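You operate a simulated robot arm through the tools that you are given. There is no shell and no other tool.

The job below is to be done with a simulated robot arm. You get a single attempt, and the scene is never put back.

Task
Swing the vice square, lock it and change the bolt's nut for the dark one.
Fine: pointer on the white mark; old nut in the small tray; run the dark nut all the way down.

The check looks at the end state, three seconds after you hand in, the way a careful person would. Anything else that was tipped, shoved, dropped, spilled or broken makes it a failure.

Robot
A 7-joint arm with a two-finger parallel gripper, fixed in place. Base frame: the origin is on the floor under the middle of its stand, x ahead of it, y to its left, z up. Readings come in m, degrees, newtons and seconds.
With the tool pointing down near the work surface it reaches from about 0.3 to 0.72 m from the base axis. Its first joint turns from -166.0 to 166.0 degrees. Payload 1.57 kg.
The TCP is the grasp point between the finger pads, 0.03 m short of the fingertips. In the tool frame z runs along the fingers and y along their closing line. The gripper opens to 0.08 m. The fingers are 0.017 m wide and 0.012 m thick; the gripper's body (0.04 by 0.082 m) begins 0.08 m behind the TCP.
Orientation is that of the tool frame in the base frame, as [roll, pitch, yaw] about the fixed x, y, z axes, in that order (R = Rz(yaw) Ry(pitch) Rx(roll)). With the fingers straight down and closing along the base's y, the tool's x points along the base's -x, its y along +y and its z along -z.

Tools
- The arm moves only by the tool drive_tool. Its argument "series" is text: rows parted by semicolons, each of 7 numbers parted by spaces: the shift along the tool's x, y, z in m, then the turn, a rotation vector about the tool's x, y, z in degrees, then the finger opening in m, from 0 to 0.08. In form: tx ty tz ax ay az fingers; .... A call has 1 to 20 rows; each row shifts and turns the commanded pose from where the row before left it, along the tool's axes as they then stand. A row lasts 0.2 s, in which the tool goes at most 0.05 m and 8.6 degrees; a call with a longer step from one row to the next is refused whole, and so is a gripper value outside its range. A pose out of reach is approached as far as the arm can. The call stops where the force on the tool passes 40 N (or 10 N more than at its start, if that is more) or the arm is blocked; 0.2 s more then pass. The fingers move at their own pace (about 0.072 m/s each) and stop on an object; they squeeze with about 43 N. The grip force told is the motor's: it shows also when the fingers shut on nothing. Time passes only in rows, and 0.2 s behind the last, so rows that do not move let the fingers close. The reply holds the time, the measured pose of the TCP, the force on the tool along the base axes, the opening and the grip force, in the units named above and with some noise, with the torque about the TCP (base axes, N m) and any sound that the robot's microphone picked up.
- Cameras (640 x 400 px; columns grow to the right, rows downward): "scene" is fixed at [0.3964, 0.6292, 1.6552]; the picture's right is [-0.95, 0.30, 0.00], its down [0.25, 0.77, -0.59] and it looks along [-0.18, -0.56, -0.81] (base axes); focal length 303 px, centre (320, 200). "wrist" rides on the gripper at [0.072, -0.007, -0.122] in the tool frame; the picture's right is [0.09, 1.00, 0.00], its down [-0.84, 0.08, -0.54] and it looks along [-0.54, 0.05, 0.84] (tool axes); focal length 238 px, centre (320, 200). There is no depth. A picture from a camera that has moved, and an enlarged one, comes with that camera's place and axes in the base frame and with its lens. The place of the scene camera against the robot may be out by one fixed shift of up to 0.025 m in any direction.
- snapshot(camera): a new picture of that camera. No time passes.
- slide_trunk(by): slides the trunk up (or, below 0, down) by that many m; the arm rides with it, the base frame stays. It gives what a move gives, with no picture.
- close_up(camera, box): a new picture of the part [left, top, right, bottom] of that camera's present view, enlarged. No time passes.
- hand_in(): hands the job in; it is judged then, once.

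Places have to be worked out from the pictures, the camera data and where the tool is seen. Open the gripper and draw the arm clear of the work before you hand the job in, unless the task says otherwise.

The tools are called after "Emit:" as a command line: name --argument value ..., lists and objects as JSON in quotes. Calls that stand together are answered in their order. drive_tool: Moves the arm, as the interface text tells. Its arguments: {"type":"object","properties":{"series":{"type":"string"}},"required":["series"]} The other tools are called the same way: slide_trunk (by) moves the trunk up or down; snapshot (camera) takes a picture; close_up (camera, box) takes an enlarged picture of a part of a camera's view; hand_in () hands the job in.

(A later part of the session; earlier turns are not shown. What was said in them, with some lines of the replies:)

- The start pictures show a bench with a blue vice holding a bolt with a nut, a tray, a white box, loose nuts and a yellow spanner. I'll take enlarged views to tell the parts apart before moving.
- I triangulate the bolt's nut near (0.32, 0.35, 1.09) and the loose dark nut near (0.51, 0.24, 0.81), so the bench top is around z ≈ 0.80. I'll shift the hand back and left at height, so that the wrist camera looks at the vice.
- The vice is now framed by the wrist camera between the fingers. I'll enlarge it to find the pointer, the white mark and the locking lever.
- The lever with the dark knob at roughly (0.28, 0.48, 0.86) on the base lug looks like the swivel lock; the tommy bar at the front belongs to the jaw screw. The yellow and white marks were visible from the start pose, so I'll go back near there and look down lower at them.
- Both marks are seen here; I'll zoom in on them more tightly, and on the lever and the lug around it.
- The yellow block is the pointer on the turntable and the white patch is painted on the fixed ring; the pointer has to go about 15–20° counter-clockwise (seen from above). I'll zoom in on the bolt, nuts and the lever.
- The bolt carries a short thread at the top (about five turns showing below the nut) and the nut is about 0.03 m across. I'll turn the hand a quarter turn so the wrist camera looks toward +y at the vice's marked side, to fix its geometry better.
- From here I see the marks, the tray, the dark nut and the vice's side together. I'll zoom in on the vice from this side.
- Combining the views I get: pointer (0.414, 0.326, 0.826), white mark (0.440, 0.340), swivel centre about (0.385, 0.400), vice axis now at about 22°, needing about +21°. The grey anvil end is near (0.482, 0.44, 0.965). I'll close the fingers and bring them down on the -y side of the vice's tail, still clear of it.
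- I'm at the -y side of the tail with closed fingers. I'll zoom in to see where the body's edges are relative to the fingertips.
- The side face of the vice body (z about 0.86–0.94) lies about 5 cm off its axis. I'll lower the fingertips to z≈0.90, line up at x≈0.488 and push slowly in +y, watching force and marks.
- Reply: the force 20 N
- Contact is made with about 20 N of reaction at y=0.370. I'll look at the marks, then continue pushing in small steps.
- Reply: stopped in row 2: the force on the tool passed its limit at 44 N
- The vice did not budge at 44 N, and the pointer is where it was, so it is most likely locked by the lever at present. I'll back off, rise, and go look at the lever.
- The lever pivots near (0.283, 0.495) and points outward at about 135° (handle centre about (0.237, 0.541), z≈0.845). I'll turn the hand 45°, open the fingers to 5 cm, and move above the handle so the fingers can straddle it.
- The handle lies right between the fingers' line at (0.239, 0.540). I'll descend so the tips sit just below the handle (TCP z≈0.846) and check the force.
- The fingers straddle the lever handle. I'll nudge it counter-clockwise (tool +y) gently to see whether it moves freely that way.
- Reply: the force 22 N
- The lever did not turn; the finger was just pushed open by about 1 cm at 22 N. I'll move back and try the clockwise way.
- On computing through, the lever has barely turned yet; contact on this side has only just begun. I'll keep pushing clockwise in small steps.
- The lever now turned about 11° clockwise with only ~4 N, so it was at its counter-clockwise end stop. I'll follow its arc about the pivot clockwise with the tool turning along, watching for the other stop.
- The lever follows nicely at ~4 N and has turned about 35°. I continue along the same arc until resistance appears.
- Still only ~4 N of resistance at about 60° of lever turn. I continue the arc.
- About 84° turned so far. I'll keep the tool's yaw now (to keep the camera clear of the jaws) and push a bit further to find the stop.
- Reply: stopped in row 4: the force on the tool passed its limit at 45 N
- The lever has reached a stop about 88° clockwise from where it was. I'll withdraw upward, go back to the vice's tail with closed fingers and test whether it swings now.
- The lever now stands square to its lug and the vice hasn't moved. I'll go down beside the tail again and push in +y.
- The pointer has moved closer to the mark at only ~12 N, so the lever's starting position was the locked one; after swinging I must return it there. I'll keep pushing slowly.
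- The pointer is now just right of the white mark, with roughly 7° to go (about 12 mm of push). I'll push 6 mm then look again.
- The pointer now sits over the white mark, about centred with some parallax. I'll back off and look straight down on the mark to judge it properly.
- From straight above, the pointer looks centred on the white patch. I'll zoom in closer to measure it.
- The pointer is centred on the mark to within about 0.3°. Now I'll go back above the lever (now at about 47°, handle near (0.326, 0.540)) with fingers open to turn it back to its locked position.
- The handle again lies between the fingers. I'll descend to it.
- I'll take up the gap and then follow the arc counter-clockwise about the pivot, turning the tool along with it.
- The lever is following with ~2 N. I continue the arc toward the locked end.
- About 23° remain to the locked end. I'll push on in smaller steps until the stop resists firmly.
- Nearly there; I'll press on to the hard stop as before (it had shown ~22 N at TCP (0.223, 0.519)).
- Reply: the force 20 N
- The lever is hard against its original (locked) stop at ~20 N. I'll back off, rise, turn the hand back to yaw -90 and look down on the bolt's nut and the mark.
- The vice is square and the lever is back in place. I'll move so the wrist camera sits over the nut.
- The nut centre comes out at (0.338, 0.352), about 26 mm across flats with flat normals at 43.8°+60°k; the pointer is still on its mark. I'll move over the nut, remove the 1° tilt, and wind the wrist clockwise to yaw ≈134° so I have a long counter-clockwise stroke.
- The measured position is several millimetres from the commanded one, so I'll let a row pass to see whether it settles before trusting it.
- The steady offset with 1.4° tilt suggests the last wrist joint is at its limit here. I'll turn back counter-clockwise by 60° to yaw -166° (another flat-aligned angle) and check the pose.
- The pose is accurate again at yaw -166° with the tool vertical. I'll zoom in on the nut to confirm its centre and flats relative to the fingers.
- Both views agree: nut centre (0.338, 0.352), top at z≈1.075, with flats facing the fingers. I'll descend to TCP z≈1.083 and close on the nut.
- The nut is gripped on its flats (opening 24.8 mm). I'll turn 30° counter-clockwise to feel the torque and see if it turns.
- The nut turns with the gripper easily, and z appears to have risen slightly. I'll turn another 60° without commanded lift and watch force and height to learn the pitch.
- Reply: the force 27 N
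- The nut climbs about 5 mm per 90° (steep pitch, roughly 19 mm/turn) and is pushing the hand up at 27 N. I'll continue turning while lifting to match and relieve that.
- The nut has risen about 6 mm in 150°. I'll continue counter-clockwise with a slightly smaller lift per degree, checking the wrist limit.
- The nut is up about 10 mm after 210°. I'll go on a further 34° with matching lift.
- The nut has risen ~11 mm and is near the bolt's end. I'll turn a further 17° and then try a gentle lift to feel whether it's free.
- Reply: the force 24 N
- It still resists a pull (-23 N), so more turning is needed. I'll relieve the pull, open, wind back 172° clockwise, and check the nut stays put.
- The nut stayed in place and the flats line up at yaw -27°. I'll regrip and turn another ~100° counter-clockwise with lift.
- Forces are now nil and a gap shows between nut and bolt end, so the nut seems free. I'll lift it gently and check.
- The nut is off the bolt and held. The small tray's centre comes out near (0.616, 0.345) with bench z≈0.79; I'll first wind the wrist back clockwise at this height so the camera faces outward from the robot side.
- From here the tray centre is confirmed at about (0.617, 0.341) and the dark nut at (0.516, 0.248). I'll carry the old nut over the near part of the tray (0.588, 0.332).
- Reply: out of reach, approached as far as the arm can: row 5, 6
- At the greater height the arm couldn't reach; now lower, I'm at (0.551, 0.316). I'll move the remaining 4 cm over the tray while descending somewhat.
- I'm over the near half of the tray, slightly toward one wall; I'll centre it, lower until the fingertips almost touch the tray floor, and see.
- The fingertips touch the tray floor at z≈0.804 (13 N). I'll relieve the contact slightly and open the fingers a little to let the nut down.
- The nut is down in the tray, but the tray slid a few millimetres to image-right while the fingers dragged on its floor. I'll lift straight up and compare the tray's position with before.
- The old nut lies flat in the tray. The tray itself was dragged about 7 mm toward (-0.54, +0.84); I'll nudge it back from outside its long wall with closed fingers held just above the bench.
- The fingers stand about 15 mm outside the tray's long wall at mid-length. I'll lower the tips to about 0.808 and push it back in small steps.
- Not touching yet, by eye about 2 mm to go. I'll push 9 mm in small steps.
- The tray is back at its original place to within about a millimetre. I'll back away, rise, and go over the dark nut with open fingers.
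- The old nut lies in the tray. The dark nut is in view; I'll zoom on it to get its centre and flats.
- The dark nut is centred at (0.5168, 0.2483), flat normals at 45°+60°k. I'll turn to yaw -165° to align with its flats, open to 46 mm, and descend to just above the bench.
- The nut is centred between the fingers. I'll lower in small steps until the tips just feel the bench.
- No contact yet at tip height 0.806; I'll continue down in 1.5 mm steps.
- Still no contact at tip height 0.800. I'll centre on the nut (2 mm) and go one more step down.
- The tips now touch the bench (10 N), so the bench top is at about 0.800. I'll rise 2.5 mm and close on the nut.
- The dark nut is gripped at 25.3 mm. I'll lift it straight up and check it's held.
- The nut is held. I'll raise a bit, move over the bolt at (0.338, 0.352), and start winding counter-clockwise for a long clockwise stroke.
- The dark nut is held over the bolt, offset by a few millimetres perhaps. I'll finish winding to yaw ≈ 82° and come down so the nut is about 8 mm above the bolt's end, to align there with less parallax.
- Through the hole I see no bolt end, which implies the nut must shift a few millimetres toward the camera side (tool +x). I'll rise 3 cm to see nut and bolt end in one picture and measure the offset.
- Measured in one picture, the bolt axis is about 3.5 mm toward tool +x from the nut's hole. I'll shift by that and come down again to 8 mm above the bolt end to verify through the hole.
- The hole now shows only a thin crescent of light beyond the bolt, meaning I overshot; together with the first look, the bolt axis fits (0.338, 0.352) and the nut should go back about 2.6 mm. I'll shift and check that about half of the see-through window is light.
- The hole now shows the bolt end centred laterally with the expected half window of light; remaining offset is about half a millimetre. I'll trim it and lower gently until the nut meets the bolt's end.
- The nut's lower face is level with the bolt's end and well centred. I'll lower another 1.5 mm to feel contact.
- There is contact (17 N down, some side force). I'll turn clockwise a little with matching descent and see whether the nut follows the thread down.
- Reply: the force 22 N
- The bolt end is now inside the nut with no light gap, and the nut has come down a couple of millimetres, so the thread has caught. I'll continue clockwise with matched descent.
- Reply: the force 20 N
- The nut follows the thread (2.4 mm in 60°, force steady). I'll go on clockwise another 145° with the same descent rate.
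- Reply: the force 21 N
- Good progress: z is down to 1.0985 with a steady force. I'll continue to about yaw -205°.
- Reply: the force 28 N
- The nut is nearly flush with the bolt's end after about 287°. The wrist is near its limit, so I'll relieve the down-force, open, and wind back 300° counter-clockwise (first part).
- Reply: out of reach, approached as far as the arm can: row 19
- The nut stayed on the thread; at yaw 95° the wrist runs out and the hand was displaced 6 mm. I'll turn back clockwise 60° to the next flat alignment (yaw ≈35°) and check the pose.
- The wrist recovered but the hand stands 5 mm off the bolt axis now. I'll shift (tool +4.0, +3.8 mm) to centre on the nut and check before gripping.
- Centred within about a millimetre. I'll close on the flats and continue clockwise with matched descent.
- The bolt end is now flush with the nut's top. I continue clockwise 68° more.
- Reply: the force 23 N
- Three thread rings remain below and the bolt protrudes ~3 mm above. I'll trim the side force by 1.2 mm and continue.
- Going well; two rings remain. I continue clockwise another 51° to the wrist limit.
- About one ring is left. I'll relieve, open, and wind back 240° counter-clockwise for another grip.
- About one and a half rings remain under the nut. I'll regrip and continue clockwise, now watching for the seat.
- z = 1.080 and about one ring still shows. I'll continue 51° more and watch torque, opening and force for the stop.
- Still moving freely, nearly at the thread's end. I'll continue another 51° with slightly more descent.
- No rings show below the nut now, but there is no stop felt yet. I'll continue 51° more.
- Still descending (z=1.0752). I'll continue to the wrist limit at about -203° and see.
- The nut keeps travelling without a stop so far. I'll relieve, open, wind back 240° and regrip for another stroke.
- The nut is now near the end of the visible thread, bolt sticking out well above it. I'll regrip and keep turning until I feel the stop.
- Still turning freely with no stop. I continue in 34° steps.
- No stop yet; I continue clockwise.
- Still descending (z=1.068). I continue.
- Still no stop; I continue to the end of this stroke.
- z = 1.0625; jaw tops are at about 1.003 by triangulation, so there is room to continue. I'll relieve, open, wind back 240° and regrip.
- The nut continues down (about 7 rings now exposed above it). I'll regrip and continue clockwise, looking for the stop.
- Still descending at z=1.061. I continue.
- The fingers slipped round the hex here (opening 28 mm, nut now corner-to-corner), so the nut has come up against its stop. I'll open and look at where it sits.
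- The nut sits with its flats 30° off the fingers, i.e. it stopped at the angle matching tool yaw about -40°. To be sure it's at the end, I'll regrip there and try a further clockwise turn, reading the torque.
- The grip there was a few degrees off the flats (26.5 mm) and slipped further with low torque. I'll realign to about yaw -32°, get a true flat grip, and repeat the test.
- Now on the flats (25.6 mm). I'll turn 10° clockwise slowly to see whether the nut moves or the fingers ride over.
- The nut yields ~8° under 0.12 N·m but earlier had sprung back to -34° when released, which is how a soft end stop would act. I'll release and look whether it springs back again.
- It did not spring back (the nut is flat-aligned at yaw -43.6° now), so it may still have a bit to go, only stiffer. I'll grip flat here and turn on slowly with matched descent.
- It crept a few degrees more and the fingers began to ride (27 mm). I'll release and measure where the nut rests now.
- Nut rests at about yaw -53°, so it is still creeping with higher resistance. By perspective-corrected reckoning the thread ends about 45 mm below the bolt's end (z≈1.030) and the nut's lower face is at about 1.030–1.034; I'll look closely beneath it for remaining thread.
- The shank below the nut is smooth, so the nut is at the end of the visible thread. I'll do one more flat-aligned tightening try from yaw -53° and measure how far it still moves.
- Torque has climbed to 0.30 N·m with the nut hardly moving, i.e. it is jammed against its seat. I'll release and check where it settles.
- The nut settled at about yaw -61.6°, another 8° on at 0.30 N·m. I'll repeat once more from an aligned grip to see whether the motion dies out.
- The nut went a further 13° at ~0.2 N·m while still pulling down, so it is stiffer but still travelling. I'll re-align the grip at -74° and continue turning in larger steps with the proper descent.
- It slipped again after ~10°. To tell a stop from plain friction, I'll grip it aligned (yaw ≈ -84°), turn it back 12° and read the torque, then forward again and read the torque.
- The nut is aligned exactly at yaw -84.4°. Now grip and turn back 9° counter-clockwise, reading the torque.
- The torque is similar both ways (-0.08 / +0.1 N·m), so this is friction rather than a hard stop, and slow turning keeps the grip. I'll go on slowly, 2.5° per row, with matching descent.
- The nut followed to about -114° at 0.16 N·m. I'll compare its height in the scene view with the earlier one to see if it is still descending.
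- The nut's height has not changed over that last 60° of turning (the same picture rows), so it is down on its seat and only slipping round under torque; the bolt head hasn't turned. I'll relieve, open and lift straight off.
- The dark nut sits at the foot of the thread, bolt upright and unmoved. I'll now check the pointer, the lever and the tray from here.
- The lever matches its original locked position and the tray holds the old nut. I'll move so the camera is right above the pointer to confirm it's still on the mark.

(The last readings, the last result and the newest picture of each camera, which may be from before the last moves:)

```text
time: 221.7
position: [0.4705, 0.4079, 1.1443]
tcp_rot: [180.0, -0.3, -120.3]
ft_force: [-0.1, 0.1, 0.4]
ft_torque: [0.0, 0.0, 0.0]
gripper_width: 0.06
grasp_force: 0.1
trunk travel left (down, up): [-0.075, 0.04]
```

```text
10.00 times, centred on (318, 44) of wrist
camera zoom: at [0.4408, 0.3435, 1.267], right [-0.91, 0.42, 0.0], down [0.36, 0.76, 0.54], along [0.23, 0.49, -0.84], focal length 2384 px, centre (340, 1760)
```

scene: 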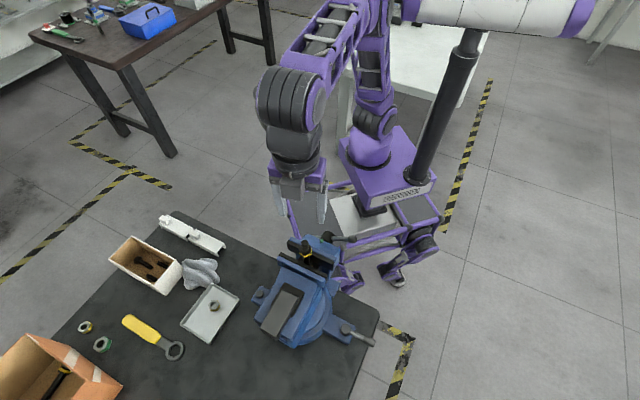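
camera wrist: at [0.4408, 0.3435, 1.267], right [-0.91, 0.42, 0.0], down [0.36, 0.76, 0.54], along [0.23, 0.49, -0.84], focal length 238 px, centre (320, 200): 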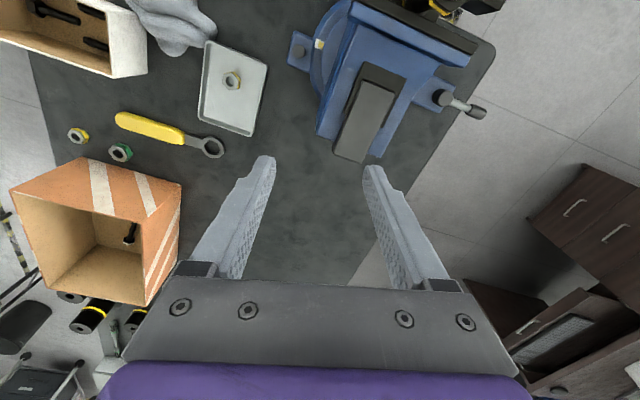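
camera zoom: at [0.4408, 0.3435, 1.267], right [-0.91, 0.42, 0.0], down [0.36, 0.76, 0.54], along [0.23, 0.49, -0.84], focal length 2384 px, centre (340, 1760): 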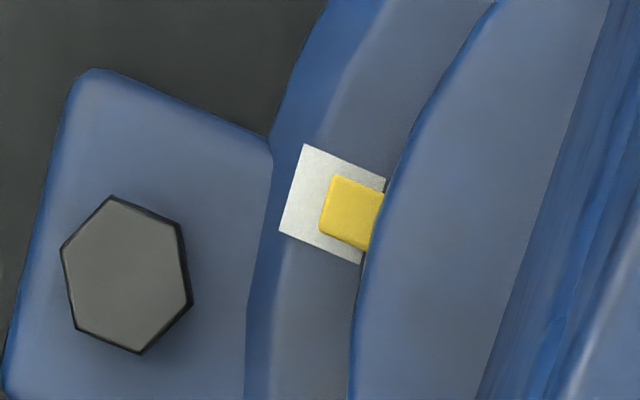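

The pointer sits dead centre on the white mark. I'll take a last look at the nut for any drift, then raise the arm well clear.

Emit:
drive_tool --series "0.03 0.02 -0.03 0 0 0 0.06; 0.03 0.02 -0.03 0 0 0 0.06; 0.03 0 -0.035 0 0 0 0.06; 0.03 -0.01 -0.02 0 0 0 0.06; 0.03 -0.02 0 0 0 0 0.06; 0 0 0 0 0 0 0.06; 0 0 0 0 0 0 0.06"

Emit:
close_up --camera "scene" --box '[295, 225, 335, 265]'

Emit:
close_up --camera "scene" --box '[300, 245, 330, 272]'

Emit:
snapshot --camera "scene"

```text
time: 223.3
position: [0.3853, 0.2828, 1.2613]
tcp_rot: [179.9, -0.3, -120.2]
ft_force: [-0.7, 0.4, -0.8]
ft_torque: [0.01, -0.01, -0.01]
gripper_width: 0.06
grasp_force: 0.0
trunk travel left (down, up): [-0.075, 0.04]
```

```text
10.00 times, centred on (315, 245) of scene
camera zoom: at [0.3964, 0.6292, 1.6552], right [-0.95, 0.3, 0.0], down [0.25, 0.77, -0.59], along [-0.18, -0.56, -0.81], focal length 3034 px, centre (370, -250)
```

zoom: 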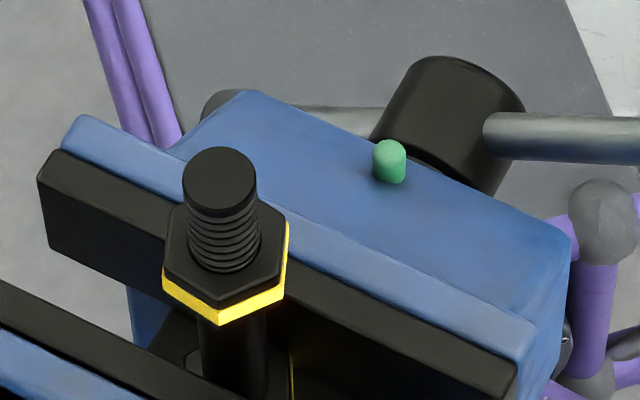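

```text
14.81 times, centred on (315, 258) of scene
camera zoom: at [0.3964, 0.6292, 1.6552], right [-0.95, 0.3, 0.0], down [0.25, 0.77, -0.59], along [-0.18, -0.56, -0.81], focal length 4494 px, centre (394, -667)
```

zoom: 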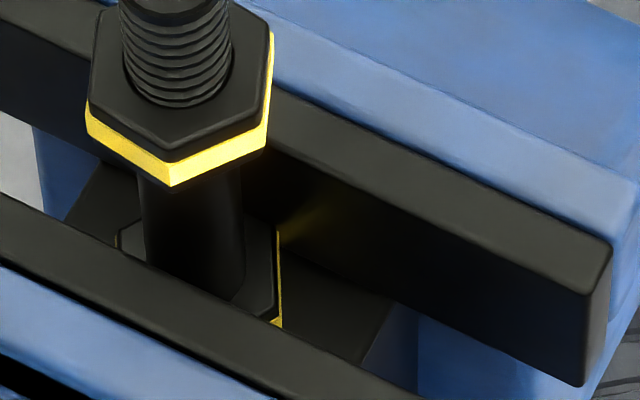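

```text
taken
```

scene: 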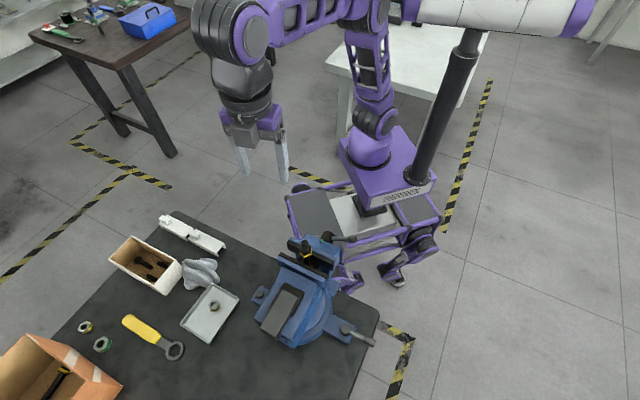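

All is steady: the nut has kept its place, the old nut is in the tray, and the lever and pointer are right. I'll draw the arm back toward its starting place with the gripper open.

Emit:
drive_tool --series "0.038 -0.0144 0 0 0 0 0.08; 0.038 -0.0144 0 0 0 0 0.08; 0.038 -0.0144 0 0 0 0 0.08; 0 0 0 0 0 0 0.08; 0 0 0 0 0 0 0.08"

Emit:
snapshot --camera "scene"

Emit:
snapshot --camera "wrist"

```text
time: 224.5
position: [0.3717, 0.1611, 1.2495]
tcp_rot: [178.7, -1.5, -120.7]
ft_force: [-0.9, 0.3, 0.2]
ft_torque: [0.0, 0.06, -0.01]
gripper_width: 0.08
grasp_force: 0.1
trunk travel left (down, up): [-0.075, 0.04]
```

```text
taken
```

scene: 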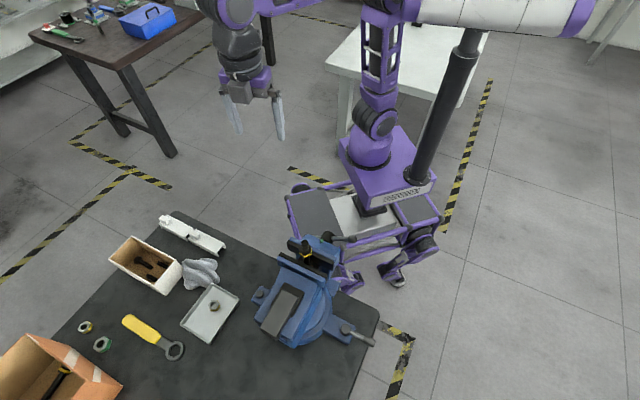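

```text
taken
camera wrist: at [0.3464, 0.0975, 1.3721], right [-0.9, 0.43, 0.02], down [0.38, 0.76, 0.52], along [0.21, 0.48, -0.85], focal length 238 px, centre (320, 200)
```

wrist: 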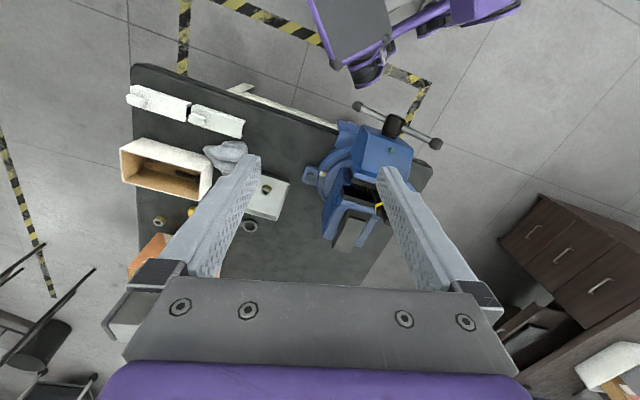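

The arm is clear with the gripper open. The vice is square with its pointer on the white mark and the lever locked. The old nut is in the tray, the dark nut is run down to the end of the thread, and everything else is where it was. I hand the job in.

Emit:
hand_in

```text
The job is handed in.
```

I've handed the job in: the vice is square and locked, and the bolt now carries the dark nut. I don't have the check's verdict yet.

- **Vice:** the pointer sits on the centre of the white mark, checked from straight above at the end. The vice started out locked, so I released the lever, swung it, then put the lever back hard against its original stop. I didn't push the vice afterwards to test the lock.
- **Old nut:** it lies flat in the small tray.
- **Dark nut:** it is down at the end of the thread with smooth shank below it. It stopped descending there. In my tightening checks it crept round about 80° further under light torque without going lower. The bolt head did not turn.
- **Tray:** it slid about 7 mm while I was placing the old nut. I nudged it back to within about a millimetre of where it was.
- **Everything else:** nothing else on the bench looks moved in the final pictures. The arm is clear with the gripper open.
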